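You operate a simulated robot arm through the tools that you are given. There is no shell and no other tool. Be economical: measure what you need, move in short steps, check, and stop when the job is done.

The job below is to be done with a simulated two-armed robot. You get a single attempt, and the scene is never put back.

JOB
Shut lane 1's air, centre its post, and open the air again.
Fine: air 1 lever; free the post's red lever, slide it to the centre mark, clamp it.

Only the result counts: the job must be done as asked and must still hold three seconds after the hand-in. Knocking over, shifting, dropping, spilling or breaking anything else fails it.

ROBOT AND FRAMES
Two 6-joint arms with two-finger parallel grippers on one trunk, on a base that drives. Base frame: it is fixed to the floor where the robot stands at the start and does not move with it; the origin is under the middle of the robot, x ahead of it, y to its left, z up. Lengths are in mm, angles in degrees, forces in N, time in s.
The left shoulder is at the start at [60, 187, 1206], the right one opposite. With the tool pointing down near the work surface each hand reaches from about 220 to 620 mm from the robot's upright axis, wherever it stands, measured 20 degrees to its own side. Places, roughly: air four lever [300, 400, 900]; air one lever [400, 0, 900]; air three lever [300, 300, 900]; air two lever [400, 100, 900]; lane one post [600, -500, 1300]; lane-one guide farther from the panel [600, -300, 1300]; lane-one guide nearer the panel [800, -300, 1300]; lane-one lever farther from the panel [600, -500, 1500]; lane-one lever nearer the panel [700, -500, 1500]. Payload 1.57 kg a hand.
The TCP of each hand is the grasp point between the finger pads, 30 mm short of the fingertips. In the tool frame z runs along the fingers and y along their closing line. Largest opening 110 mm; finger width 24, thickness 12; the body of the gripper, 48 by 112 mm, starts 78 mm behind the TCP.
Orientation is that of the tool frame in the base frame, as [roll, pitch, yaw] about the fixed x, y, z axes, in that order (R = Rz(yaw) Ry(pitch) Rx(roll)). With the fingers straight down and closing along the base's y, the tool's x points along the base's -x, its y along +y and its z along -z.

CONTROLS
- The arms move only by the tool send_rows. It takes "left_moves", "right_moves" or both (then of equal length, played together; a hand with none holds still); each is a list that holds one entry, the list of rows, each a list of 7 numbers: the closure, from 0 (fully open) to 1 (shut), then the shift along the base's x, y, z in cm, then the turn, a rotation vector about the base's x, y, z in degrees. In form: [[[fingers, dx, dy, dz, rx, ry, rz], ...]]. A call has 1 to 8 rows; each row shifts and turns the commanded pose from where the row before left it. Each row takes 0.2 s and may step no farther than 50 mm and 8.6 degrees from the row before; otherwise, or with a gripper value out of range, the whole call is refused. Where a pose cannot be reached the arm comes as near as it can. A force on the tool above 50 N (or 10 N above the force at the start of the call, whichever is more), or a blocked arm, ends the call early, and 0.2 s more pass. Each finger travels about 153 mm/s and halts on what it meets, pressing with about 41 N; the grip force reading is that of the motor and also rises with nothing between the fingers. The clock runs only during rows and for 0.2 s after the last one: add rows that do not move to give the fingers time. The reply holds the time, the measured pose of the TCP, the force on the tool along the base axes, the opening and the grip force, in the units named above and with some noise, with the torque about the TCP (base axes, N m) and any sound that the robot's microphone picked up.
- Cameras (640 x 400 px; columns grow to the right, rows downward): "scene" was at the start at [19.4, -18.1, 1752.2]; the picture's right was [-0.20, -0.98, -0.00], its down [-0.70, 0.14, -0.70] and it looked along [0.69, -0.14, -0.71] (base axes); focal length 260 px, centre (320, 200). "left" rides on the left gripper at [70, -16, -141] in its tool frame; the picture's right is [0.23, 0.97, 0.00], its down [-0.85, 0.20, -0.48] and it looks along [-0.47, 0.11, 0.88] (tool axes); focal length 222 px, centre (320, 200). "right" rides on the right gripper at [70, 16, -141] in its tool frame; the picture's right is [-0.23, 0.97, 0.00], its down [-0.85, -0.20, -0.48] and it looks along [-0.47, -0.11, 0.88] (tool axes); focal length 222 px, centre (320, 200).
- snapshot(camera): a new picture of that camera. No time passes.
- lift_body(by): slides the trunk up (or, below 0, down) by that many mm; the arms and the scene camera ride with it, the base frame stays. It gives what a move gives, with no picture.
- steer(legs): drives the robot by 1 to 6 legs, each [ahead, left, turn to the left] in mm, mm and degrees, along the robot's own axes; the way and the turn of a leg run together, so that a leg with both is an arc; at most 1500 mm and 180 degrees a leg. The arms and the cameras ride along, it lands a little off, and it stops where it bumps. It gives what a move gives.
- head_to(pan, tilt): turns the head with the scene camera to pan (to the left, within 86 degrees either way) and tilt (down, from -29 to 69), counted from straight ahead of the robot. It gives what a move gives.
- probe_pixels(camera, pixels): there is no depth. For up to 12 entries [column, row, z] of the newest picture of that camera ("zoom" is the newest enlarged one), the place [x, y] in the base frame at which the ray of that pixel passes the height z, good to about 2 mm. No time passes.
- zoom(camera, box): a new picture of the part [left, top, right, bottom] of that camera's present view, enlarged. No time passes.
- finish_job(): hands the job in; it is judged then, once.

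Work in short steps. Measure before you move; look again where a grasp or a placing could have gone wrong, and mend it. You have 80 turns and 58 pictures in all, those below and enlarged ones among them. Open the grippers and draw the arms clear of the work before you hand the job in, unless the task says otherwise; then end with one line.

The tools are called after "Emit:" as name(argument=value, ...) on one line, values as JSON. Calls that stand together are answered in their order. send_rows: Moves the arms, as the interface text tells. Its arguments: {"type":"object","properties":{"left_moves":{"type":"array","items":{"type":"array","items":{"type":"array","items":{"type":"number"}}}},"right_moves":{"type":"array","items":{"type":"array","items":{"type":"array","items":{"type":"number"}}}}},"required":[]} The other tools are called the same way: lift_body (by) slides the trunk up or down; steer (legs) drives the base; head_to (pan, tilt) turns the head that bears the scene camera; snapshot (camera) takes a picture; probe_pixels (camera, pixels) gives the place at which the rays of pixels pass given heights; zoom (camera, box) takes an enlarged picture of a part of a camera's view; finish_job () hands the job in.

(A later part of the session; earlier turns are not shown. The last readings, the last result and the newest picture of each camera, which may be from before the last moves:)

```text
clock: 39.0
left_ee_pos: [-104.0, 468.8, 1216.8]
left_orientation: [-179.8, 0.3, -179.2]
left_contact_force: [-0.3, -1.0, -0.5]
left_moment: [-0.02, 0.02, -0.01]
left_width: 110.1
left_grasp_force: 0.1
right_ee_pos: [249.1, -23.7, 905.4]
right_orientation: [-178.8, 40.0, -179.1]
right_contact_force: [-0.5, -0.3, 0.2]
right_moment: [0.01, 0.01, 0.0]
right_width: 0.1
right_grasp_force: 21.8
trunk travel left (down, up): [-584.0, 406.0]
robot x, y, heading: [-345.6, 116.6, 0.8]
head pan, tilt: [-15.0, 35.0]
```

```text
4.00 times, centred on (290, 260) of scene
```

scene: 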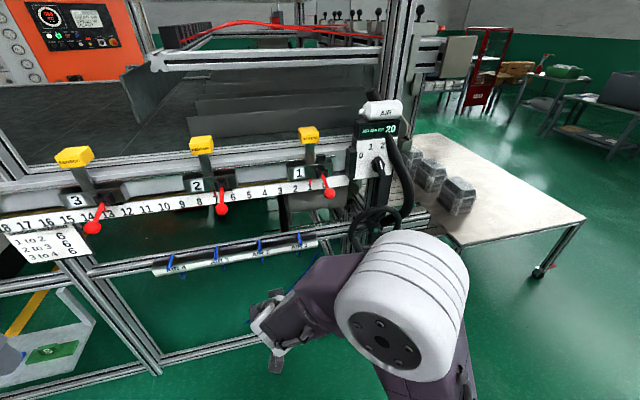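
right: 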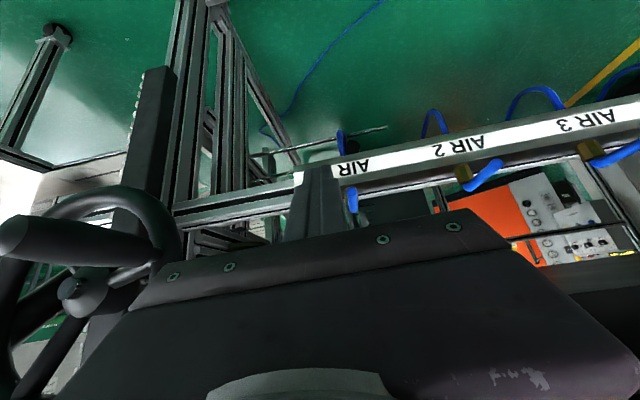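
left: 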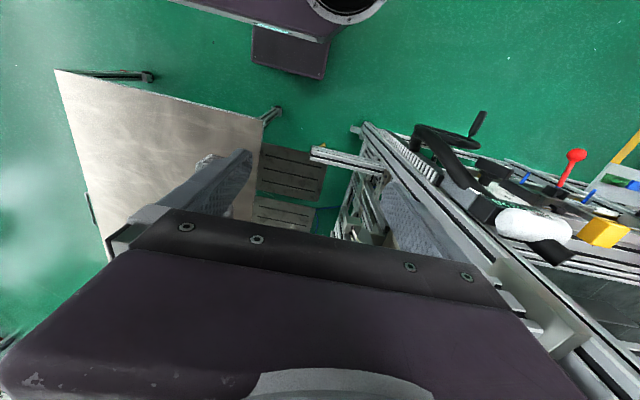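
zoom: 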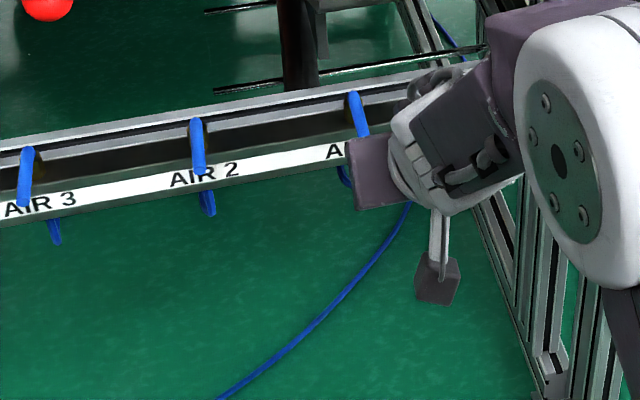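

Fingers lie just right of the lever (350,210 in the hand view). I advance 7 cm beside it and down 1.3 cm, then check.

Emit:
probe_pixels(camera="zoom", pixels=[[354, 97, 870], [354, 97, 900], [198, 122, 870], [198, 122, 900], [200, 172, 870], [200, 172, 900]])

Emit:
send_rows(right_moves=[[[1, 2.3, -0.4, -0.4, 0, 0, 0], [1, 2.3, 0, -0.4, 0, 0, 0], [1, 2.4, 0, -0.5, 0, 0, 0], [1, 0, 0, 0, 0, 0, 0]]])

Emit:
zoom(camera="right", box=[260, 140, 420, 240])

```text
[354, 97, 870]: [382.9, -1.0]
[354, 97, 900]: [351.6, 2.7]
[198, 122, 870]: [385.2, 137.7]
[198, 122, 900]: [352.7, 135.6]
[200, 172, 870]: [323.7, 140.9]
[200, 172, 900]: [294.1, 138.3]
```

```text
clock: 40.0
left_ee_pos: [-104.4, 468.9, 1216.4]
left_orientation: [-179.9, 0.1, -179.2]
left_contact_force: [-0.2, 0.5, 0.8]
left_moment: [-0.02, -0.02, 0.0]
left_width: 109.9
left_grasp_force: 0.0
right_ee_pos: [319.2, -27.4, 891.9]
right_orientation: [-179.0, 40.1, -179.1]
right_contact_force: [-0.4, -0.8, 0.0]
right_moment: [0.0, 0.01, 0.04]
right_width: 0.1
right_grasp_force: 21.6
trunk travel left (down, up): [-584.0, 406.0]
robot x, y, heading: [-348.4, 120.8, 0.8]
head pan, tilt: [-15.0, 35.0]
```

```text
4.00 times, centred on (340, 190) of right
```

zoom: 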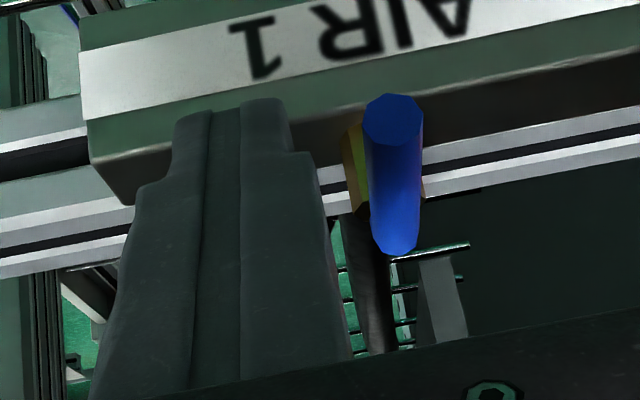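

Fingers are beside the lever at its height. I sweep it toward +y in an arc about the stem at (380,0).

Emit:
send_rows(right_moves=[[[1, 0, 1.0, 0, 0, 0, 0], [1, -0.29, 1.17, 0, 0, 0, 0], [1, 0.02, 1.21, 0, 0, 0, 0], [1, 0.33, 1.16, 0, 0, 0, 0], [1, 0, 0, 0, 0, 0, 0]]])

Emit:
zoom(camera="right", box=[260, 140, 420, 240])

```text
clock: 40.8
left_ee_pos: [-98.6, 466.7, 1216.6]
left_orientation: [-179.9, 0.0, -179.5]
left_contact_force: [-0.3, 0.4, -0.4]
left_moment: [-0.05, 0.01, 0.02]
left_width: 109.9
left_grasp_force: 0.1
right_ee_pos: [317.2, -12.4, 890.1]
right_orientation: [-178.4, 39.7, 179.9]
right_contact_force: [7.8, -27.1, -0.9]
right_moment: [-0.34, -0.08, -0.18]
right_width: 0.2
right_grasp_force: 21.4
trunk travel left (down, up): [-584.0, 406.0]
robot x, y, heading: [-346.0, 117.2, 0.7]
head pan, tilt: [-15.0, 35.0]
stopped in row 4 (right hand): the force on the tool passed its limit at 55 N (the readings are from after the stop); the commanded pose is now the measured one
```

```text
4.00 times, centred on (340, 190) of right
```

zoom: 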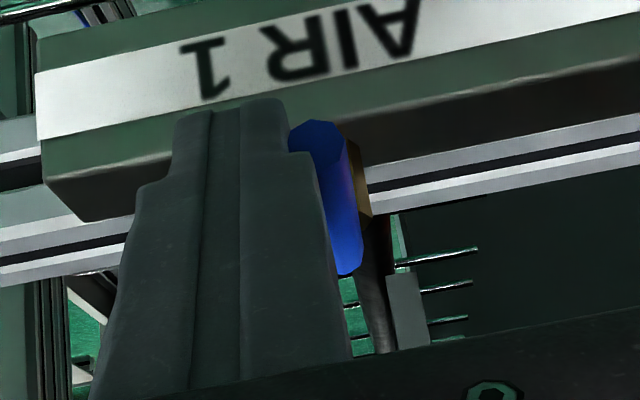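

The lever is at its stop that way, so it must turn toward -y. I back off, and first probe the handwheel on that side for clearance.

Emit:
send_rows(right_moves=[[[1, 0, -1.5, 0, 0, 0, 0], [1, -4.0, 0, 0.3, 0, 0, 0], [1, -4.0, 0, 0.3, 0, 0, 0], [1, 0, 4.0, 0, 0, 0, 0], [1, 0, 2.0, 0, 0, 0, 0], [1, 0, 0, 0, 0, 0, 0]]])

Emit:
snapshot(camera="scene")

Emit:
snapshot(camera="right")

```text
clock: 42.2
left_ee_pos: [-101.2, 467.2, 1216.6]
left_orientation: [-179.9, 0.1, -179.3]
left_contact_force: [-0.4, 0.0, -0.1]
left_moment: [0.01, 0.02, -0.03]
left_width: 109.9
left_grasp_force: 0.0
right_ee_pos: [233.6, 39.5, 897.4]
right_orientation: [-178.6, 40.1, -179.7]
right_contact_force: [0.6, 0.7, -0.5]
right_moment: [-0.01, 0.0, -0.02]
right_width: 0.1
right_grasp_force: 20.9
trunk travel left (down, up): [-584.0, 406.0]
robot x, y, heading: [-344.3, 119.3, 0.3]
head pan, tilt: [-15.0, 35.0]
```

```text
19 pictures are left
```

scene: 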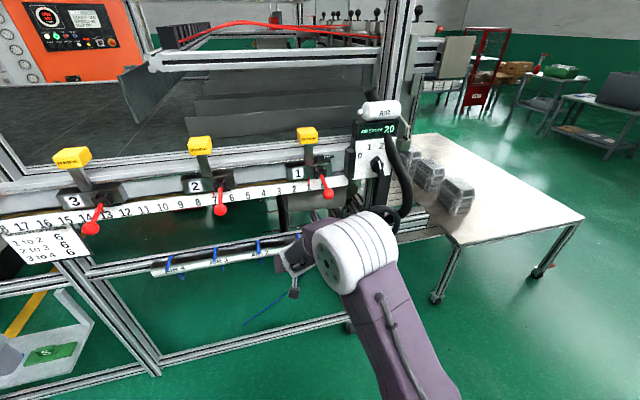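

```text
18 pictures are left
```

right: 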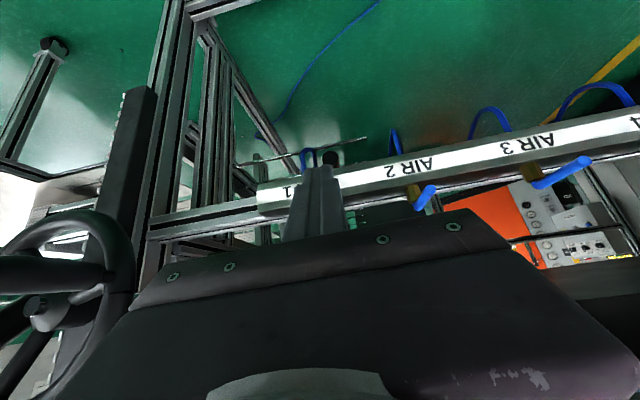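

The hand is on the left of the lever now, with ~90 mm to spare from the handwheel for a sweep to y≈-43. I advance beside the lever and sweep it toward -y.

Emit:
send_rows(right_moves=[[[1, 4.3, -0.5, -0.2, 0, 0, 0], [1, 4.3, -0.5, -0.3, 0, 0, 0], [1, 0, -1.2, 0, 0, 0, 0], [1, -0.29, -1.17, 0, 0, 0, 0], [1, 0.02, -1.21, 0, 0, 0, 0], [1, 0.33, -1.16, 0, 0, 0, 0], [1, 0, 0, 0, 0, 0, 0]]])

Emit:
zoom(camera="right", box=[240, 140, 400, 240])

```text
clock: 43.8
left_ee_pos: [-101.5, 467.4, 1217.3]
left_orientation: [-179.8, 0.1, -179.4]
left_contact_force: [0.7, -0.3, 1.2]
left_moment: [-0.02, 0.02, 0.01]
left_width: 110.3
left_grasp_force: 0.0
right_ee_pos: [322.6, -19.9, 893.1]
right_orientation: [-178.5, 40.1, -179.8]
right_contact_force: [0.1, 0.2, 0.2]
right_moment: [0.02, 0.01, -0.01]
right_width: 0.1
right_grasp_force: 21.2
trunk travel left (down, up): [-584.0, 406.0]
robot x, y, heading: [-345.7, 117.1, 0.4]
head pan, tilt: [-15.0, 35.0]
```

```text
4.00 times, centred on (320, 190) of right
```

zoom: 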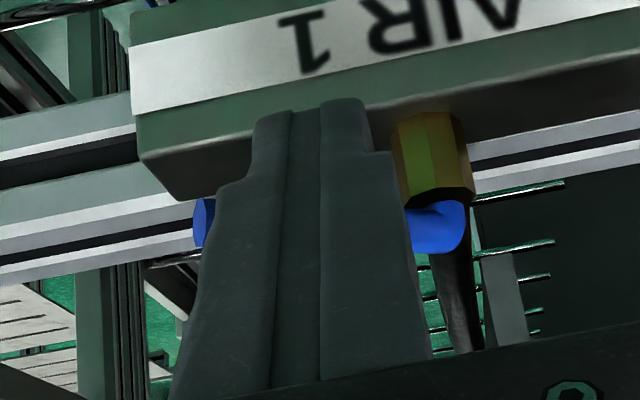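

The lever has swung over. I complete the arc toward 90°.

Emit:
send_rows(right_moves=[[[1, 0.62, -1.03, 0, 0, 0, 0], [1, 0.87, -0.84, 0, 0, 0, 0], [1, 1.05, -0.59, 0, 0, 0, 0], [1, 0.4, 0, 0, 0, 0, 0], [1, 0, 0, 0, 0, 0, 0]]])

Emit:
zoom(camera="right", box=[240, 140, 400, 240])

```text
clock: 45.0
left_ee_pos: [-104.2, 468.7, 1216.7]
left_orientation: [-179.7, 0.3, -179.4]
left_contact_force: [-0.4, 0.4, 0.4]
left_moment: [-0.01, -0.02, 0.0]
left_width: 110.1
left_grasp_force: 0.1
right_ee_pos: [345.7, -42.4, 890.8]
right_orientation: [-178.6, 39.3, -179.7]
right_contact_force: [-32.9, 7.8, -14.0]
right_moment: [0.38, 0.86, 0.42]
right_width: 0.0
right_grasp_force: 20.8
trunk travel left (down, up): [-584.0, 406.0]
robot x, y, heading: [-348.0, 116.9, 0.5]
head pan, tilt: [-15.0, 35.0]
```

```text
4.00 times, centred on (320, 190) of right
```

zoom: 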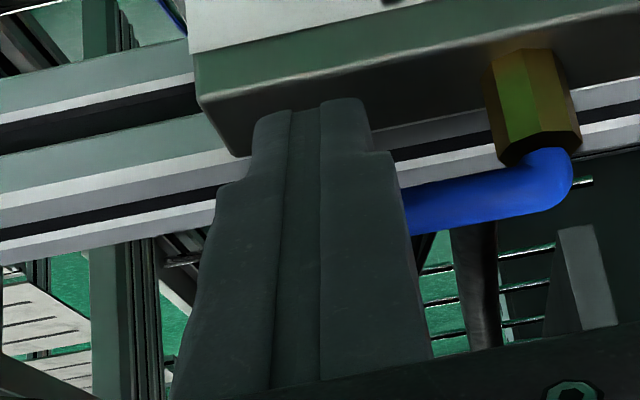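

The lever is now fully across (‑33 N at its stop): air 1 is shut. I retract the hand, raise the trunk back, and drive round to the lane‑1 side.

Emit:
send_rows(right_moves=[[[1, -2.5, 0.5, 0, 0, 0, 0], [1, -4.8, 0, 0, 0, 0, 0], [1, -4.8, 0, 0, 0, 0, 0], [1, -4.8, 0, 0, 0, -6, 0], [1, -4.0, 0, 2.5, 0, -8, 0], [1, -3.0, -1, 3.5, 0, -8, 0], [1, 0, -1, 4.5, 0, -8, 0], [1, 0, 0, 0, 0, 0, 0]]])

Emit:
lift_body(by=250)

Emit:
steer(legs=[[0, -760, 0], [300, 0, 0]])

Emit:
head_to(pan=18, tilt=28)

Emit:
snapshot(camera="scene")

```text
clock: 46.8
left_ee_pos: [-100.9, 466.6, 1216.5]
left_orientation: [-179.9, 0.1, -179.4]
left_contact_force: [-0.6, -0.2, -0.4]
left_moment: [0.01, -0.03, 0.0]
left_width: 109.9
left_grasp_force: 0.1
right_ee_pos: [154.0, -33.8, 1027.3]
right_orientation: [-177.1, 70.0, -178.6]
right_contact_force: [0.8, 0.0, -0.5]
right_moment: [0.04, 0.01, 0.01]
right_width: 0.0
right_grasp_force: 21.5
right hand out of reach, approached as far as the arm can: row 3, 5, 6, 7
trunk travel left (down, up): [-584.0, 406.0]
robot x, y, heading: [-344.3, 118.8, 0.8]
head pan, tilt: [-15.0, 35.0]
```

```text
clock: 49.4
left_ee_pos: [-101.3, 467.7, 1466.4]
left_orientation: [-179.8, 0.0, -179.3]
left_contact_force: [0.9, 0.8, 1.0]
left_moment: [-0.02, 0.01, -0.02]
left_width: 110.0
left_grasp_force: 0.1
right_ee_pos: [153.8, -34.3, 1277.2]
right_orientation: [-177.0, 70.0, -178.6]
right_contact_force: [0.0, -0.8, 0.3]
right_moment: [0.01, 0.03, -0.01]
right_width: 0.0
right_grasp_force: 21.1
trunk travel left (down, up): [-834.0, 156.0]
robot x, y, heading: [-345.8, 118.3, 0.8]
head pan, tilt: [-15.0, 35.0]
```

```text
clock: 55.1
left_ee_pos: [205.1, -276.1, 1466.9]
left_orientation: [-180.0, 0.2, -179.5]
left_contact_force: [-0.8, 0.5, 0.6]
left_moment: [0.03, 0.02, 0.0]
left_width: 109.9
left_grasp_force: 0.1
right_ee_pos: [459.8, -776.0, 1278.1]
right_orientation: [-177.0, 70.2, -178.7]
right_contact_force: [0.3, 0.1, -1.0]
right_moment: [0.0, -0.02, 0.0]
right_width: 0.1
right_grasp_force: 21.5
trunk travel left (down, up): [-834.0, 156.0]
robot x, y, heading: [-38.6, -624.8, 0.4]
head pan, tilt: [-15.0, 35.0]
```

```text
clock: 56.1
left_ee_pos: [208.1, -275.0, 1466.4]
left_orientation: [-179.9, 0.1, -179.5]
left_contact_force: [-0.2, -0.3, -0.5]
left_moment: [-0.01, 0.02, 0.0]
left_width: 110.0
left_grasp_force: 0.1
right_ee_pos: [461.2, -776.8, 1277.0]
right_orientation: [-177.0, 69.8, -178.7]
right_contact_force: [0.1, 0.2, -0.6]
right_moment: [-0.04, -0.01, 0.0]
right_width: 0.0
right_grasp_force: 21.6
trunk travel left (down, up): [-834.0, 156.0]
robot x, y, heading: [-41.9, -624.0, 0.1]
head pan, tilt: [18.0, 28.0]
```

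```text
15 pictures are left
```

scene: 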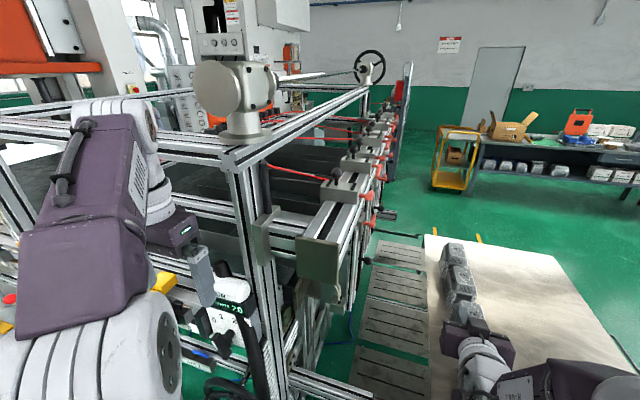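

I yaw the right hand 40° to the left so that its camera looks at the post, keeping clear (y≈-776).

Emit:
send_rows(right_moves=[[[1, 0, 0, 0, 0, 0, 8], [1, 0, 0, 0, 0, 0, 8], [1, 0, 0, 0, 0, 0, 8], [1, 0, 0, 0, 0, 0, 8], [1, 0, 0, 0, 0, 0, 8], [1, 0, 0, 0, 0, 0, 0]]])

Emit:
snapshot(camera="right")

```text
clock: 57.5
left_ee_pos: [207.3, -275.8, 1466.0]
left_orientation: [-179.9, 0.1, -179.5]
left_contact_force: [0.6, 0.5, 0.8]
left_moment: [0.03, 0.02, -0.02]
left_width: 109.9
left_grasp_force: 0.1
right_ee_pos: [343.7, -510.4, 1279.2]
right_orientation: [-177.8, 70.1, -140.7]
right_contact_force: [0.8, -0.6, 0.1]
right_moment: [-0.02, 0.0, 0.02]
right_width: 0.0
right_grasp_force: 21.5
right hand out of reach, approached as far as the arm can: row 1, 2, 3, 4, 5
trunk travel left (down, up): [-834.0, 156.0]
robot x, y, heading: [-38.6, -622.4, 0.4]
head pan, tilt: [18.0, 28.0]
```

```text
14 pictures are left
```

right: 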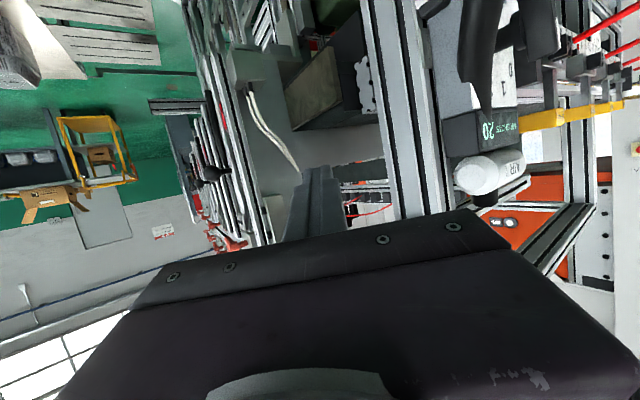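

The lane posts appear at left of the fingers (~(235,240)), the arm cramped. I drive 90 right and 130 ahead so the arm has room, then view again.

Emit:
steer(legs=[[0, -90, 0], [130, 0, 0]])

Emit:
send_rows(right_moves=[[[1, 3, -2, 0, 0, 0, 0], [1, 3, -2, 0, 0, 0, 0], [1, 0, 0, 0, 0, 0, 0]]])

Emit:
snapshot(camera="right")

Emit:
snapshot(camera="scene")

```text
clock: 59.5
left_ee_pos: [335.2, -363.8, 1467.8]
left_orientation: [-179.9, 0.2, -179.5]
left_contact_force: [0.1, 0.3, -0.9]
left_moment: [0.03, 0.03, -0.03]
left_width: 110.0
left_grasp_force: 0.0
right_ee_pos: [473.8, -600.2, 1281.4]
right_orientation: [-177.5, 69.9, -140.6]
right_contact_force: [-0.2, 0.4, 0.0]
right_moment: [-0.02, -0.01, -0.03]
right_width: 0.0
right_grasp_force: 21.1
trunk travel left (down, up): [-834.0, 156.0]
robot x, y, heading: [94.7, -712.5, 0.4]
head pan, tilt: [18.0, 28.0]
```

```text
clock: 60.3
left_ee_pos: [339.5, -362.9, 1466.5]
left_orientation: [-179.9, 0.1, -179.5]
left_contact_force: [0.5, 0.2, -0.7]
left_moment: [0.01, 0.02, -0.01]
left_width: 110.2
left_grasp_force: 0.2
right_ee_pos: [476.5, -599.9, 1280.3]
right_orientation: [-177.8, 69.9, -140.8]
right_contact_force: [0.3, 0.2, -0.6]
right_moment: [0.0, -0.01, 0.0]
right_width: 0.0
right_grasp_force: 20.9
right hand out of reach, approached as far as the arm can: row 1, 2
trunk travel left (down, up): [-834.0, 156.0]
robot x, y, heading: [92.1, -712.1, 0.4]
head pan, tilt: [18.0, 28.0]
```

```text
13 pictures are left
```

right: 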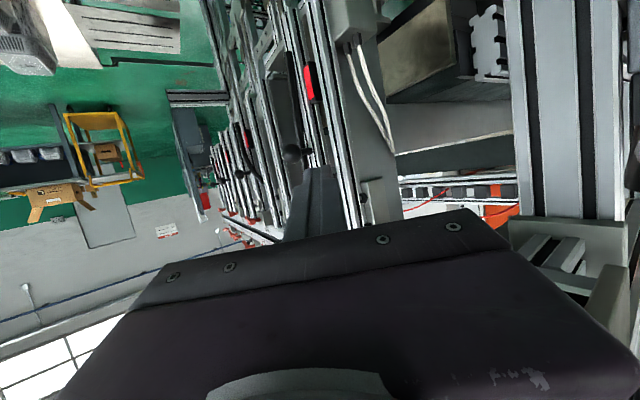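

```text
12 pictures are left
```

scene: 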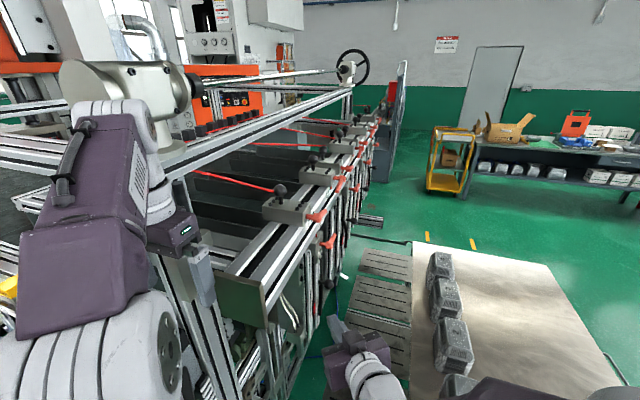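

The post's red lever shows at about (328,241) in the scene view. I probe its ray and zoom in.

Emit:
zoom(camera="scene", box=[280, 195, 360, 255])

Emit:
probe_pixels(camera="scene", pixels=[[328, 241, 1300], [328, 241, 1250], [317, 216, 1400], [317, 216, 1350], [265, 320, 1400], [265, 282, 1400]])

```text
6.67 times, centred on (320, 225) of scene
```

zoom: 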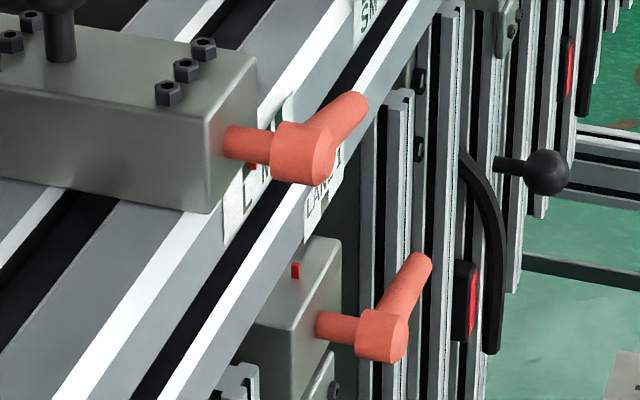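

```text
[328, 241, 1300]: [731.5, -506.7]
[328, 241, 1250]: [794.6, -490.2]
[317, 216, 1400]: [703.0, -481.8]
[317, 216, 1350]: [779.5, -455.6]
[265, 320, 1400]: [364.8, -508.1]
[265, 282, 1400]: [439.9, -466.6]
```

To triangulate I turn the hand back to yaw ≈0 on the right side and look from there.

Emit:
send_rows(right_moves=[[[1, 1.5, -2.5, 0, 0, 0, -8], [1, 1.5, -2.5, 0, 0, 0, -8], [1, 1.5, -2.5, 0, 0, 0, -8], [1, 1.5, -2.5, 0, 0, 0, -8], [1, 0, 0, 0, 0, 0, 0]]])

Emit:
snapshot(camera="right")

```text
clock: 61.5
left_ee_pos: [339.5, -363.5, 1465.8]
left_orientation: [-179.9, 0.0, -179.5]
left_contact_force: [0.2, -0.1, -0.7]
left_moment: [-0.03, 0.01, 0.0]
left_width: 109.9
left_grasp_force: 0.1
right_ee_pos: [534.5, -699.7, 1279.9]
right_orientation: [-177.7, 70.1, -172.8]
right_contact_force: [-0.6, -0.4, -0.5]
right_moment: [0.0, 0.02, 0.02]
right_width: 0.0
right_grasp_force: 21.1
trunk travel left (down, up): [-834.0, 156.0]
robot x, y, heading: [91.3, -710.1, 0.4]
head pan, tilt: [18.0, 28.0]
```

```text
10 pictures are left
```

right: 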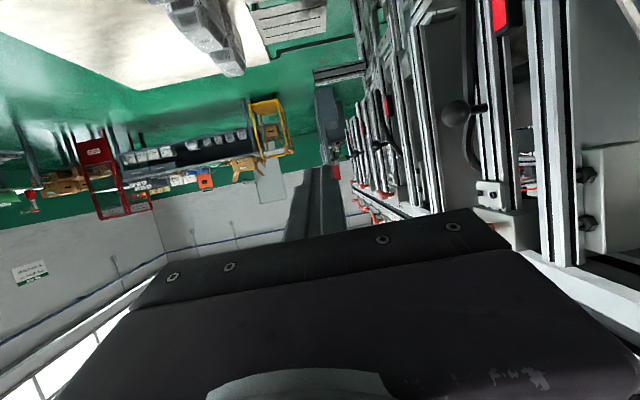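

The post block's bolted plate is at (490,195) (picture upside down); same bolts at about (322,253) in the scene view. I probe both rays.

Emit:
probe_pixels(camera="right", pixels=[[490, 197, 1300], [490, 197, 1280], [490, 197, 1320], [455, 113, 1250], [455, 113, 1230], [502, 20, 1150]])

Emit:
probe_pixels(camera="zoom", pixels=[[333, 388, 1300], [333, 388, 1250], [546, 172, 1250], [546, 172, 1230], [470, 303, 1150], [382, 335, 1300], [382, 335, 1250], [296, 270, 1350], [296, 270, 1300]])

```text
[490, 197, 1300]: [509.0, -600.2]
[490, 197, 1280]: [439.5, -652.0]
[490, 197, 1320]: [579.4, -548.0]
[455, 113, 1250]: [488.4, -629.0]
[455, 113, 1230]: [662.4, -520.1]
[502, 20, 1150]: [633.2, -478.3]
```

```text
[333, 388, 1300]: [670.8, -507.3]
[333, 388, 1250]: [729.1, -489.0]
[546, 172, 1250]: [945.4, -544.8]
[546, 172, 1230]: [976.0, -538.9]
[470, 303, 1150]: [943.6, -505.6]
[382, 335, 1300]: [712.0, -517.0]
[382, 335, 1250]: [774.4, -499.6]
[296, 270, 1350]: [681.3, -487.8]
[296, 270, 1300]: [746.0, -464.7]
```

Triangulated, the post's lever hub is near (650,-535,1350), handle pointing +x. I bring the right hand to stand off its outer side at yaw ≈60°, level.

Emit:
send_rows(right_moves=[[[1, 1.5, 0.2, 0.2, 0, 0, 7.6], [1, 1.5, 0.2, 0.2, 0, 0, 7.6], [1, 1.5, 0.2, 0.2, 0, 0, 7.6], [1, 1.5, 0.2, 0.2, 0, 0, 7.6], [1, 1.5, 0.2, 0.2, 0, 0, 7.6], [1, 1.5, 0.2, 0.2, 7, -4.2, 0], [1, 1.5, 0.2, 0.2, 7, -4.2, 0], [1, 0, 0, 0, 0, 0, 0]]])

```text
clock: 63.3
left_ee_pos: [338.6, -364.1, 1465.5]
left_orientation: [-179.8, 0.0, -179.6]
left_contact_force: [-0.7, -0.6, 0.0]
left_moment: [0.0, 0.0, 0.01]
left_width: 110.2
left_grasp_force: 0.0
right_ee_pos: [485.5, -499.9, 1337.2]
right_orientation: [176.7, 84.8, -140.3]
right_contact_force: [0.7, 0.0, -0.7]
right_moment: [-0.02, 0.02, 0.0]
right_width: 0.0
right_grasp_force: 20.9
right hand out of reach, approached as far as the arm can: row 3, 4, 5, 6, 7
trunk travel left (down, up): [-834.0, 156.0]
robot x, y, heading: [95.3, -710.3, 0.7]
head pan, tilt: [18.0, 28.0]
```

The arm is too folded for that yaw at this distance. I return to the earlier pose (yaw ≈7°) first, then go further forward before turning.

Emit:
send_rows(right_moves=[[[1, 1, -4.5, 0, 0, 0, -8], [1, 1, -4.5, 0, 0, 0, -8], [1, 1, -4.5, 0, 0, 0, -8], [1, 1, -4.5, 0, 0, 0, -8], [1, 2, -3, 0, 0, 0, 0], [1, 0, 0, 0, 0, 0, 0]]])

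Emit:
send_rows(right_moves=[[[1, 4.5, 0, 0, 0, 0, 0], [1, 4.5, 0, 0, 0, 0, 0], [1, 3, 0, 0, 0, 0, 0], [1, 0, 0, 0, 0, 0, 0]]])

```text
clock: 64.7
left_ee_pos: [338.6, -363.7, 1466.5]
left_orientation: [-179.8, 0.1, -179.5]
left_contact_force: [0.0, 0.3, -0.1]
left_moment: [-0.01, -0.02, 0.0]
left_width: 110.2
left_grasp_force: 0.0
right_ee_pos: [547.8, -707.6, 1340.7]
right_orientation: [177.0, 84.8, -172.2]
right_contact_force: [-0.3, 0.1, 0.5]
right_moment: [0.01, 0.02, -0.01]
right_width: 0.0
right_grasp_force: 22.0
right hand out of reach, approached as far as the arm can: row 5
trunk travel left (down, up): [-834.0, 156.0]
robot x, y, heading: [91.5, -717.7, 0.4]
head pan, tilt: [18.0, 28.0]
```

```text
clock: 65.7
left_ee_pos: [337.7, -364.4, 1466.8]
left_orientation: [-180.0, 0.0, -179.5]
left_contact_force: [-0.6, -0.6, 0.1]
left_moment: [-0.02, 0.02, 0.01]
left_width: 110.1
left_grasp_force: 0.1
right_ee_pos: [667.4, -710.1, 1339.6]
right_orientation: [176.9, 84.8, -172.3]
right_contact_force: [-0.5, 0.6, 0.7]
right_moment: [-0.01, 0.01, 0.0]
right_width: 0.0
right_grasp_force: 21.2
trunk travel left (down, up): [-834.0, 156.0]
robot x, y, heading: [94.7, -717.4, 0.0]
head pan, tilt: [18.0, 28.0]
```

That works. Now I yaw left while easing toward the post, stopping 40+ mm off the lever.

Emit:
send_rows(right_moves=[[[1, 0.3, 1, 0, 0, 0, 7.5], [1, 0.3, 1, 0, 0, 0, 7.5], [1, 0.3, 1, 0, 0, 0, 7.5], [1, 0.3, 1, 0, 0, 0, 7.5], [1, 0.3, 1, 0, 0, 0, 7.5], [1, 0.3, 1, 0, 0, 0, 7.5], [1, 0, 0, 0, 0, 0, 0]]])

Emit:
snapshot(camera="right")

Emit:
zoom(camera="scene", box=[270, 190, 390, 280])

```text
clock: 67.3
left_ee_pos: [339.2, -364.9, 1467.0]
left_orientation: [-179.8, 0.1, -179.5]
left_contact_force: [-0.2, 0.2, 0.9]
left_moment: [0.02, -0.01, 0.0]
left_width: 109.9
left_grasp_force: 0.0
right_ee_pos: [610.5, -574.0, 1345.5]
right_orientation: [161.5, 84.1, -170.0]
right_contact_force: [-0.1, -0.3, 0.5]
right_moment: [0.0, 0.0, 0.02]
right_width: 0.0
right_grasp_force: 21.6
right hand out of reach, approached as far as the arm can: row 1, 2, 3, 4, 5, 6
trunk travel left (down, up): [-834.0, 156.0]
robot x, y, heading: [93.9, -709.6, 0.6]
head pan, tilt: [18.0, 28.0]
```

```text
9 pictures are left
```

right: 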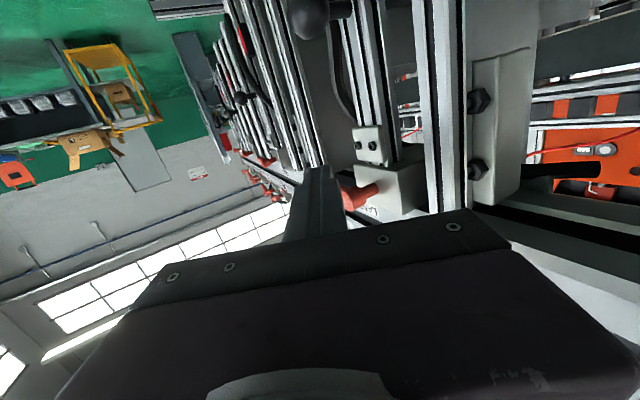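

```text
4.44 times, centred on (330, 235) of scene
```

zoom: 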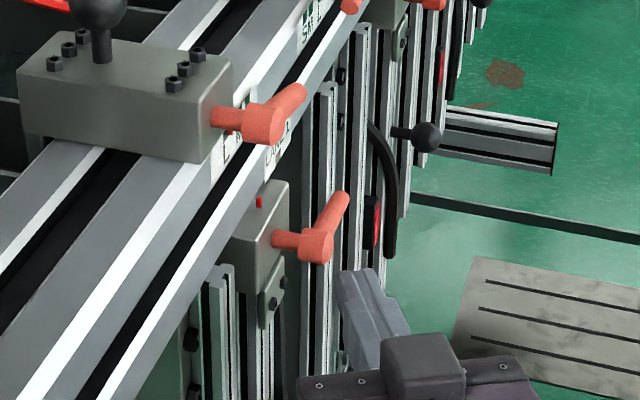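

The fingers (tips ≈(636,-560)) are just short of the lever. I triangulate hub, handle tip and block from these two pictures.

Emit:
probe_pixels(camera="right", pixels=[[372, 190, 1360], [372, 190, 1380], [352, 193, 1360], [352, 193, 1380], [371, 145, 1340], [371, 145, 1330], [420, 190, 1360], [420, 190, 1380]])

Emit:
probe_pixels(camera="zoom", pixels=[[280, 239, 1350], [280, 239, 1300], [315, 245, 1350], [315, 245, 1300], [342, 200, 1350], [274, 303, 1320], [274, 303, 1290], [259, 203, 1380], [259, 203, 1350], [360, 274, 1345], [222, 175, 1420], [268, 165, 1400]])

```text
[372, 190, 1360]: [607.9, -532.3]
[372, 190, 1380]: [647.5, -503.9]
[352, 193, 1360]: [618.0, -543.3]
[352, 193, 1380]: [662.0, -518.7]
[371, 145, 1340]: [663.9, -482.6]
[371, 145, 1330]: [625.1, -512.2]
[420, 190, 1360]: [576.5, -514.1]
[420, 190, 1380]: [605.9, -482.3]
```

```text
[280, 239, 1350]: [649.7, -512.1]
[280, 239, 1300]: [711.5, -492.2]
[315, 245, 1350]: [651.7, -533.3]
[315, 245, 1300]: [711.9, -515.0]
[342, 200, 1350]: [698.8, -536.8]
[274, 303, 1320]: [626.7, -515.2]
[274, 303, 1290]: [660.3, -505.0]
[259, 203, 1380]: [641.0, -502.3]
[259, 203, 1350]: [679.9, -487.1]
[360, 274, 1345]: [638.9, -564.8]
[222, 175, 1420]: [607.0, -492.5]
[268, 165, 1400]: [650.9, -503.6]
```

Consistent fixes: hub ≈(620,-542,1370), handle running to x≈665; bolts (618,-518,1328). I slide the closed fingertips in under the handle's outer end, slightly low.

Emit:
send_rows(right_moves=[[[1, 1.0, 0, -0.9, 0, 0, 0], [1, 1.1, 0.9, 0, 0, 0, 0], [1, 1.1, 0.9, 0, 0, 0, 0], [1, 0, 0, 0, 0, 0, 0]]])

Emit:
zoom(camera="scene", box=[285, 195, 365, 255])

```text
clock: 68.3
left_ee_pos: [338.4, -364.2, 1465.8]
left_orientation: [-180.0, 0.1, -179.5]
left_contact_force: [-0.1, 0.6, 1.0]
left_moment: [-0.01, -0.01, 0.01]
left_width: 109.8
left_grasp_force: 0.1
right_ee_pos: [640.8, -554.9, 1335.1]
right_orientation: [162.3, 84.0, -169.6]
right_contact_force: [-0.6, 1.0, -0.5]
right_moment: [-0.02, 0.0, 0.0]
right_width: 0.0
right_grasp_force: 21.7
trunk travel left (down, up): [-834.0, 156.0]
robot x, y, heading: [90.7, -712.9, 0.1]
head pan, tilt: [18.0, 28.0]
```

```text
6.67 times, centred on (325, 225) of scene
```

zoom: 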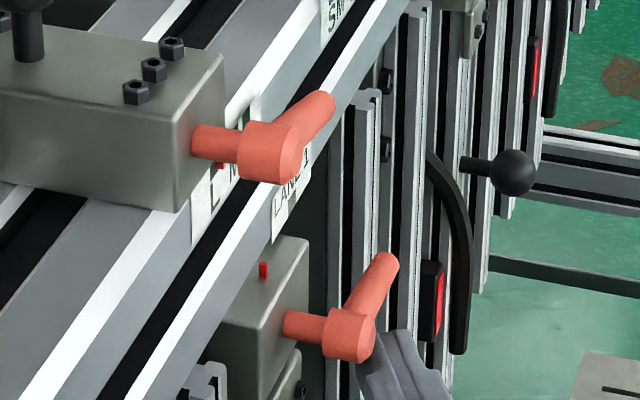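

The tips are under the handle right of the hub. I push up along the arc to try loosening.

Emit:
send_rows(right_moves=[[[1, 0, 0, 1.1, 0, 0, 0], [1, 0, 0, 1.1, 0, 0, 0], [1, 0.2, 0, 1.7, 0, 0, 0], [1, -0.4, 0, 1.5, 0, 0, 0], [1, 0, 0, 0, 0, 0, 0]]])

```text
clock: 69.1
left_ee_pos: [338.6, -363.8, 1467.0]
left_orientation: [-179.9, 0.1, -179.5]
left_contact_force: [0.4, -0.3, 0.2]
left_moment: [-0.05, -0.04, 0.02]
left_width: 110.2
left_grasp_force: 0.0
right_ee_pos: [641.2, -557.4, 1351.9]
right_orientation: [168.6, 81.4, -162.8]
right_contact_force: [-0.4, 0.6, -6.4]
right_moment: [-0.12, 0.15, -0.11]
right_width: 0.0
right_grasp_force: 20.8
trunk travel left (down, up): [-834.0, 156.0]
robot x, y, heading: [92.5, -709.7, 0.3]
head pan, tilt: [18.0, 28.0]
stopped in row 3 (right hand): the force on the tool passed its limit at 60 N (the readings are from after the stop); the commanded pose is now the measured one
```

Upward is blocked at 60 N (its clamped stop), so it must free downward. I withdraw, rise, and re-enter above the handle.

Emit:
send_rows(right_moves=[[[1, 0, 0, -0.7, 0, 0, 0], [1, -3.2, -1.8, 0, 0, 0, 0], [1, 0, 0, 3.3, 0, 0, 0], [1, 0, 0, 3.0, 0, 0, 0], [1, 3.2, 1.7, 0, 0, 0, 0], [1, 0, 0, 0, 0, 0, 0]]])

```text
clock: 70.5
left_ee_pos: [338.0, -363.4, 1467.4]
left_orientation: [-179.9, 0.0, -179.5]
left_contact_force: [-0.8, -0.2, 0.2]
left_moment: [0.02, 0.0, 0.01]
left_width: 110.1
left_grasp_force: 0.0
right_ee_pos: [640.0, -557.7, 1409.7]
right_orientation: [168.3, 81.8, -163.1]
right_contact_force: [0.3, -0.4, 0.0]
right_moment: [0.01, 0.0, 0.01]
right_width: 0.0
right_grasp_force: 21.0
trunk travel left (down, up): [-834.0, 156.0]
robot x, y, heading: [94.3, -712.0, 0.4]
head pan, tilt: [18.0, 28.0]
```

Positioned above the handle without contact. I now press down along the arc.

Emit:
send_rows(right_moves=[[[1, 0.3, 0, -1.0, 0, 0, 0], [1, 0.6, 0, -1.5, 0, 0, 0], [1, 0.3, 0, -1.5, 0, 0, 0], [1, -0.3, 0, -1.5, 0, 0, 0], [1, -0.9, 0, -1.4, 0, 0, 0], [1, 0, 0, 0, 0, 0, 0]]])

Emit:
zoom(camera="scene", box=[285, 195, 365, 255])

```text
clock: 71.9
left_ee_pos: [337.8, -365.3, 1468.0]
left_orientation: [-179.9, 0.1, -179.4]
left_contact_force: [-0.1, -0.2, 0.1]
left_moment: [0.0, 0.02, 0.0]
left_width: 110.0
left_grasp_force: 0.0
right_ee_pos: [638.1, -558.5, 1339.5]
right_orientation: [167.7, 81.7, -163.7]
right_contact_force: [-0.5, -3.9, 2.7]
right_moment: [-0.04, -0.05, -0.01]
right_width: 0.2
right_grasp_force: 21.5
trunk travel left (down, up): [-834.0, 156.0]
robot x, y, heading: [91.0, -712.7, 0.4]
head pan, tilt: [18.0, 28.0]
```

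```text
6.67 times, centred on (325, 225) of scene
```

zoom: 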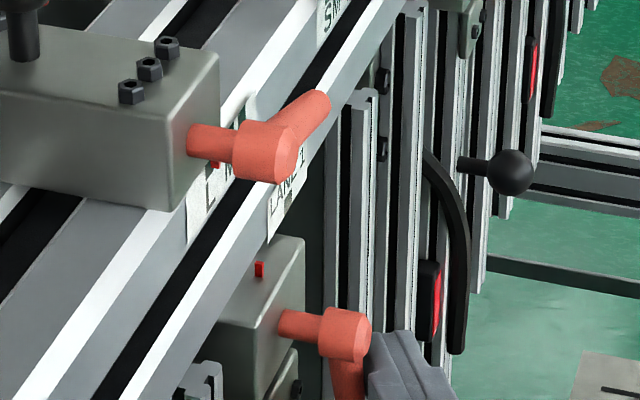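

The handle now points down. I push it a little further (-x) to be sure it is fully free.

Emit:
send_rows(right_moves=[[[1, -1.0, 0, -0.7, 0, 0, 0], [1, -0.8, 0, -0.2, 0, 0, 0], [1, -0.6, 0, 0, 0, 0, 0], [1, 0, 0, 0, 0, 0, 0]]])

```text
clock: 72.9
left_ee_pos: [337.2, -366.1, 1467.6]
left_orientation: [-179.9, 0.1, -179.5]
left_contact_force: [-0.8, -0.1, -0.5]
left_moment: [-0.04, -0.03, 0.02]
left_width: 110.0
left_grasp_force: 0.0
right_ee_pos: [615.8, -558.5, 1332.1]
right_orientation: [167.8, 81.7, -163.4]
right_contact_force: [0.3, -4.9, 2.5]
right_moment: [0.07, -0.01, -0.03]
right_width: 0.0
right_grasp_force: 21.1
trunk travel left (down, up): [-834.0, 156.0]
robot x, y, heading: [93.0, -710.5, 0.3]
head pan, tilt: [18.0, 28.0]
```

Now I probe the tab and label in the last zoom to estimate the slide distance.

Emit:
probe_pixels(camera="zoom", pixels=[[260, 268, 1380], [260, 268, 1395], [267, 225, 1400], [267, 225, 1420], [305, 165, 1400], [305, 165, 1420], [287, 207, 1400], [287, 207, 1410], [283, 322, 1370], [347, 335, 1370], [216, 350, 1350], [225, 315, 1370]])

```text
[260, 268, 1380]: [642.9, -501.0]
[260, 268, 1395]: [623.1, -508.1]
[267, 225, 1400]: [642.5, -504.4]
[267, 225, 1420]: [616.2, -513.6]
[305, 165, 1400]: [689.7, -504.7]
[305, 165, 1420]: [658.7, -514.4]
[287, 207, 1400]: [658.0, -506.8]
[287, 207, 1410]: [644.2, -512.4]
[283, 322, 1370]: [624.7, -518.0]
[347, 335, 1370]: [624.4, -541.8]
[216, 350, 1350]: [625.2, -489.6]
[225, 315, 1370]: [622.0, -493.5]
```

Label spans roughly x 642–690 (or 30 mm-ish right of the tab), so the post must move ≈+30 mm. I withdraw, come to the -x side of the hub at its axis height, and push +x gently.

Emit:
send_rows(right_moves=[[[1, 0.5, 0, 0, 0, 0, 0], [1, -3.4, -1.9, 0, 0, 0, 0], [1, -1.5, 0, 4.2, 0, 0, 0], [1, 0, 3.1, 0, 0, 0, 0], [1, 0.8, 0, 0, 0, 0, 0], [1, 1.0, 0, 0, 0, 0, 0], [1, 1.0, 0, 0, 0, 0, 0], [1, 0, 0, 0, 0, 0, 0]]])

Emit:
zoom(camera="scene", box=[285, 195, 365, 255])

```text
clock: 74.7
left_ee_pos: [337.7, -364.5, 1466.4]
left_orientation: [-179.9, 0.1, -179.6]
left_contact_force: [0.0, -0.2, 0.9]
left_moment: [0.04, -0.01, -0.02]
left_width: 110.1
left_grasp_force: 0.1
right_ee_pos: [599.5, -545.6, 1373.5]
right_orientation: [168.3, 81.6, -163.3]
right_contact_force: [-0.2, 0.1, -0.3]
right_moment: [0.0, 0.01, 0.0]
right_width: 0.0
right_grasp_force: 21.5
trunk travel left (down, up): [-834.0, 156.0]
robot x, y, heading: [89.7, -715.8, 0.5]
head pan, tilt: [18.0, 28.0]
```

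```text
6.67 times, centred on (325, 225) of scene
```

zoom: 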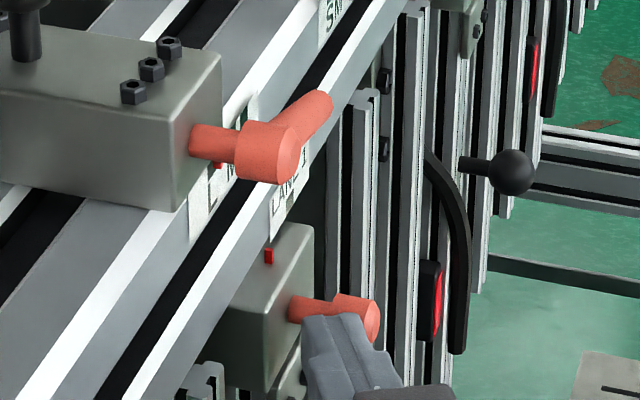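

The post slides: the tab moved from (260,268) to (269,255), ≈10 mm. I push 14 mm more, then look closely at the tab and mark.

Emit:
send_rows(right_moves=[[[1, 0.7, 0, 0, 0, 0, 0], [1, 0.7, 0, 0, 0, 0, 0], [1, 0, 0, 0, 0, 0, 0]]])

Emit:
zoom(camera="scene", box=[306, 212, 338, 236])

```text
clock: 75.5
left_ee_pos: [338.6, -364.0, 1465.3]
left_orientation: [-179.9, 0.2, -179.5]
left_contact_force: [0.4, -0.3, -0.6]
left_moment: [-0.01, -0.03, 0.01]
left_width: 110.0
left_grasp_force: 0.1
right_ee_pos: [612.8, -546.3, 1373.6]
right_orientation: [168.1, 81.8, -163.2]
right_contact_force: [0.4, -0.4, 0.7]
right_moment: [-0.01, 0.0, -0.02]
right_width: 0.0
right_grasp_force: 21.4
trunk travel left (down, up): [-834.0, 156.0]
robot x, y, heading: [95.0, -717.0, 0.4]
head pan, tilt: [18.0, 28.0]
```

```text
16.00 times, centred on (322, 224) of scene
```

zoom: 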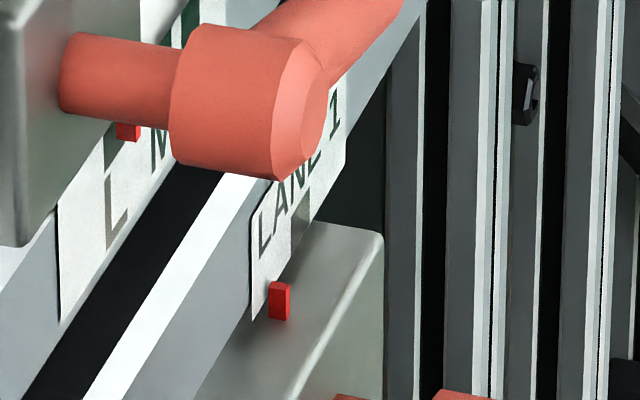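

The tab is near the mark but this oblique view can't separate depth from slide. I withdraw the hand and drive back and right for a view from a different bearing.

Emit:
send_rows(right_moves=[[[1, -1.5, 0, 0, 0, 0, 0], [1, -3.5, -2.5, 0, 0, 0, 0], [1, -0.5, -4.5, 0, 0, 0, 0], [1, 0, -4.5, 0, 0, 0, 0], [1, 0, 0, 0, 0, 0, 0]]])

Emit:
steer(legs=[[-60, 0, 0], [0, -330, 0]])

Emit:
head_to(pan=36, tilt=26)

```text
clock: 76.7
left_ee_pos: [337.1, -363.2, 1466.0]
left_orientation: [-179.8, 0.3, -179.4]
left_contact_force: [0.1, 1.0, 0.4]
left_moment: [-0.01, -0.04, 0.0]
left_width: 110.0
left_grasp_force: 0.0
right_ee_pos: [541.9, -638.3, 1371.6]
right_orientation: [166.1, 81.6, -166.1]
right_contact_force: [-0.5, 0.0, 0.6]
right_moment: [0.0, -0.01, 0.01]
right_width: 0.1
right_grasp_force: 21.0
right hand out of reach, approached as far as the arm can: row 4
trunk travel left (down, up): [-834.0, 156.0]
robot x, y, heading: [92.2, -710.3, 0.4]
head pan, tilt: [18.0, 28.0]
```

```text
clock: 79.4
left_ee_pos: [282.5, -692.5, 1465.4]
left_orientation: [-179.7, 0.1, -179.6]
left_contact_force: [0.3, 0.4, 0.2]
left_moment: [-0.02, 0.01, -0.01]
left_width: 110.1
left_grasp_force: 0.1
right_ee_pos: [485.3, -968.8, 1371.2]
right_orientation: [166.5, 81.5, -165.7]
right_contact_force: [0.2, -0.1, 0.2]
right_moment: [0.01, 0.01, 0.03]
right_width: 0.0
right_grasp_force: 21.2
trunk travel left (down, up): [-834.0, 156.0]
robot x, y, heading: [37.9, -1044.6, 0.3]
head pan, tilt: [18.0, 28.0]
```

```text
clock: 80.2
left_ee_pos: [283.2, -695.9, 1466.6]
left_orientation: [-179.9, 0.1, -179.7]
left_contact_force: [0.1, -0.9, 0.5]
left_moment: [0.03, 0.01, -0.01]
left_width: 110.0
left_grasp_force: 0.0
right_ee_pos: [486.3, -972.6, 1371.5]
right_orientation: [165.6, 81.7, -166.7]
right_contact_force: [-0.4, -0.9, 0.0]
right_moment: [-0.03, 0.0, 0.02]
right_width: 0.0
right_grasp_force: 21.3
trunk travel left (down, up): [-834.0, 156.0]
robot x, y, heading: [36.5, -1042.6, 0.1]
head pan, tilt: [36.0, 26.0]
```

The left arm may block this bearing, so I swing it further left first, then take one tight zoom around the expected spot (≈(289,190)).

Emit:
send_rows(left_moves=[[[0, -1, 4, 0, 0, 0, 0], [0, -1, 4, 0, 0, 0, 0], [0, -1, 4, 0, 0, 0, 0], [0, 0, 0, 0, 0, 0, 0]]])

Emit:
zoom(camera="scene", box=[260, 160, 324, 208])

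```text
clock: 81.2
left_ee_pos: [253.4, -574.2, 1467.0]
left_orientation: [-179.9, 0.0, -179.6]
left_contact_force: [-0.6, 0.7, -0.4]
left_moment: [0.03, 0.02, -0.02]
left_width: 109.9
left_grasp_force: 0.1
right_ee_pos: [485.7, -972.9, 1372.2]
right_orientation: [165.7, 81.7, -166.7]
right_contact_force: [-0.2, 0.0, 0.1]
right_moment: [0.01, 0.03, 0.04]
right_width: 0.0
right_grasp_force: 21.6
trunk travel left (down, up): [-834.0, 156.0]
robot x, y, heading: [34.4, -1040.7, 0.4]
head pan, tilt: [36.0, 26.0]
```

```text
8.33 times, centred on (292, 184) of scene
```

zoom: 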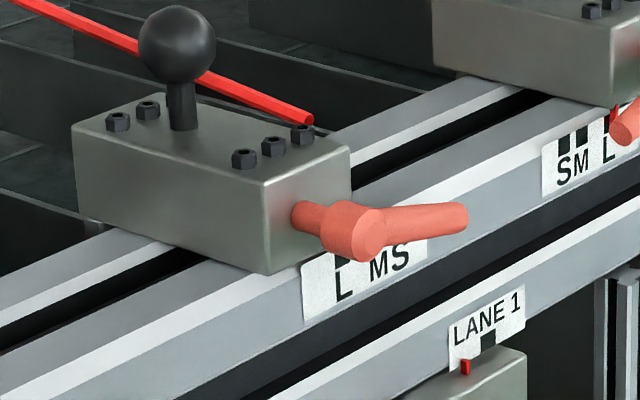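

Combining both bearings, the tab is ≈17 mm short of the mark (pushing must reach TCP x≈630). I drive back.

Emit:
steer(legs=[[0, 330, 0], [60, 0, 0]])

```text
clock: 84.0
left_ee_pos: [302.3, -242.5, 1467.5]
left_orientation: [-180.0, 0.6, -180.0]
left_contact_force: [-1.1, -0.6, 0.8]
left_moment: [0.03, -0.08, 0.01]
left_width: 109.8
left_grasp_force: 0.0
right_ee_pos: [535.1, -640.0, 1375.7]
right_orientation: [166.1, 82.2, -166.4]
right_contact_force: [-1.5, -0.6, 0.8]
right_moment: [0.0, 0.03, -0.06]
right_width: 0.0
right_grasp_force: 20.7
trunk travel left (down, up): [-834.0, 156.0]
robot x, y, heading: [98.1, -709.1, -0.1]
head pan, tilt: [36.0, 26.0]
```

I bring the fingers back to the -x side of the hub at (570,-546,1373).

Emit:
send_rows(right_moves=[[[1, 2.5, 3.0, 0, 0, 0, 0], [1, 0.8, 3.2, 0, 0, 0, 0], [1, 0.2, 3.2, -0.1, 0, 0, 0], [1, 0, 0, 0, 0, 0, 0]]])

```text
clock: 85.0
left_ee_pos: [315.9, -240.6, 1466.4]
left_orientation: [-179.9, 0.1, -179.9]
left_contact_force: [0.4, -0.3, -0.3]
left_moment: [0.01, 0.03, -0.05]
left_width: 110.1
left_grasp_force: 0.0
right_ee_pos: [582.6, -545.0, 1369.7]
right_orientation: [165.9, 81.6, -166.7]
right_contact_force: [-0.3, -0.1, 0.3]
right_moment: [-0.02, -0.02, 0.0]
right_width: 0.0
right_grasp_force: 21.2
trunk travel left (down, up): [-834.0, 156.0]
robot x, y, heading: [95.9, -708.3, 0.0]
head pan, tilt: [36.0, 26.0]
```

Now push to x≈630.

Emit:
send_rows(right_moves=[[[1, 1.3, 0, 0.3, 0, 0, 0], [1, 1.2, 0, 0, 0, 0, 0], [1, 0.8, 0, 0, 0, 0, 0], [1, 0.8, 0, 0, 0, 0, 0], [1, 0.6, 0, 0, 0, 0, 0], [1, 0, 0, 0, 0, 0, 0]]])

```text
clock: 86.4
left_ee_pos: [313.1, -240.5, 1464.2]
left_orientation: [-179.8, 0.2, -179.9]
left_contact_force: [-0.3, 0.2, 0.2]
left_moment: [-0.01, 0.01, -0.01]
left_width: 110.3
left_grasp_force: 0.1
right_ee_pos: [628.3, -544.1, 1373.4]
right_orientation: [165.9, 81.7, -166.6]
right_contact_force: [-0.4, 0.9, 0.2]
right_moment: [-0.03, -0.01, 0.0]
right_width: 0.0
right_grasp_force: 20.9
trunk travel left (down, up): [-834.0, 156.0]
robot x, y, heading: [95.1, -705.6, -0.2]
head pan, tilt: [36.0, 26.0]
```

I check with the same tight view as before: with the depth offset, alignment predicts the tab ≈12 px right of the mark.

Emit:
head_to(pan=18, tilt=28)

Emit:
zoom(camera="scene", box=[306, 212, 338, 236])

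```text
clock: 87.2
left_ee_pos: [312.7, -240.9, 1465.2]
left_orientation: [-179.9, 0.1, -179.7]
left_contact_force: [0.2, 0.0, -0.7]
left_moment: [0.04, 0.02, -0.01]
left_width: 110.0
left_grasp_force: 0.2
right_ee_pos: [627.2, -544.6, 1373.1]
right_orientation: [165.9, 81.6, -166.5]
right_contact_force: [-0.7, -0.5, -1.0]
right_moment: [-0.01, -0.02, 0.0]
right_width: 0.0
right_grasp_force: 20.8
trunk travel left (down, up): [-834.0, 156.0]
robot x, y, heading: [91.4, -708.7, 0.0]
head pan, tilt: [18.0, 28.0]
```

```text
16.00 times, centred on (322, 224) of scene
```

zoom: 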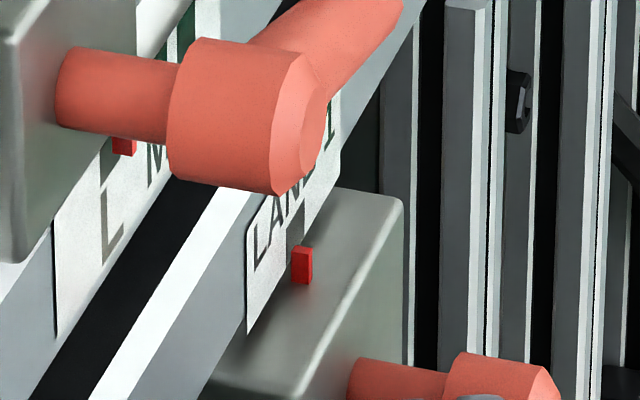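

The tab is ~6 px right of the mark, ~2.5 mm short of the aligned prediction. I nudge 2.5 mm more, then withdraw, lower and enter on the -x side of the hanging handle.

Emit:
send_rows(right_moves=[[[1, 0.25, 0, 0, 0, 0, 0], [1, 0, 0, 0, 0, 0, 0], [1, -1.5, 0, 0, 0, 0, 0], [1, -3.2, -2.2, 0, 0, 0, 0], [1, 0, 0, -4.5, 0, 0, 0], [1, 1.5, 1.0, 0, 0, 0, 0], [1, 1.0, 0, 0, 0, 0, 0], [1, 0, 0, 0, 0, 0, 0]]])

```text
clock: 89.0
left_ee_pos: [314.1, -240.3, 1465.2]
left_orientation: [-179.9, 0.1, -179.7]
left_contact_force: [0.2, -0.6, 0.5]
left_moment: [-0.04, -0.03, -0.03]
left_width: 110.0
left_grasp_force: 0.1
right_ee_pos: [607.6, -556.3, 1327.8]
right_orientation: [165.9, 81.8, -166.7]
right_contact_force: [-0.1, -1.0, 0.0]
right_moment: [-0.01, -0.01, -0.02]
right_width: 0.1
right_grasp_force: 22.0
trunk travel left (down, up): [-834.0, 156.0]
robot x, y, heading: [98.1, -709.4, 0.2]
head pan, tilt: [18.0, 28.0]
```

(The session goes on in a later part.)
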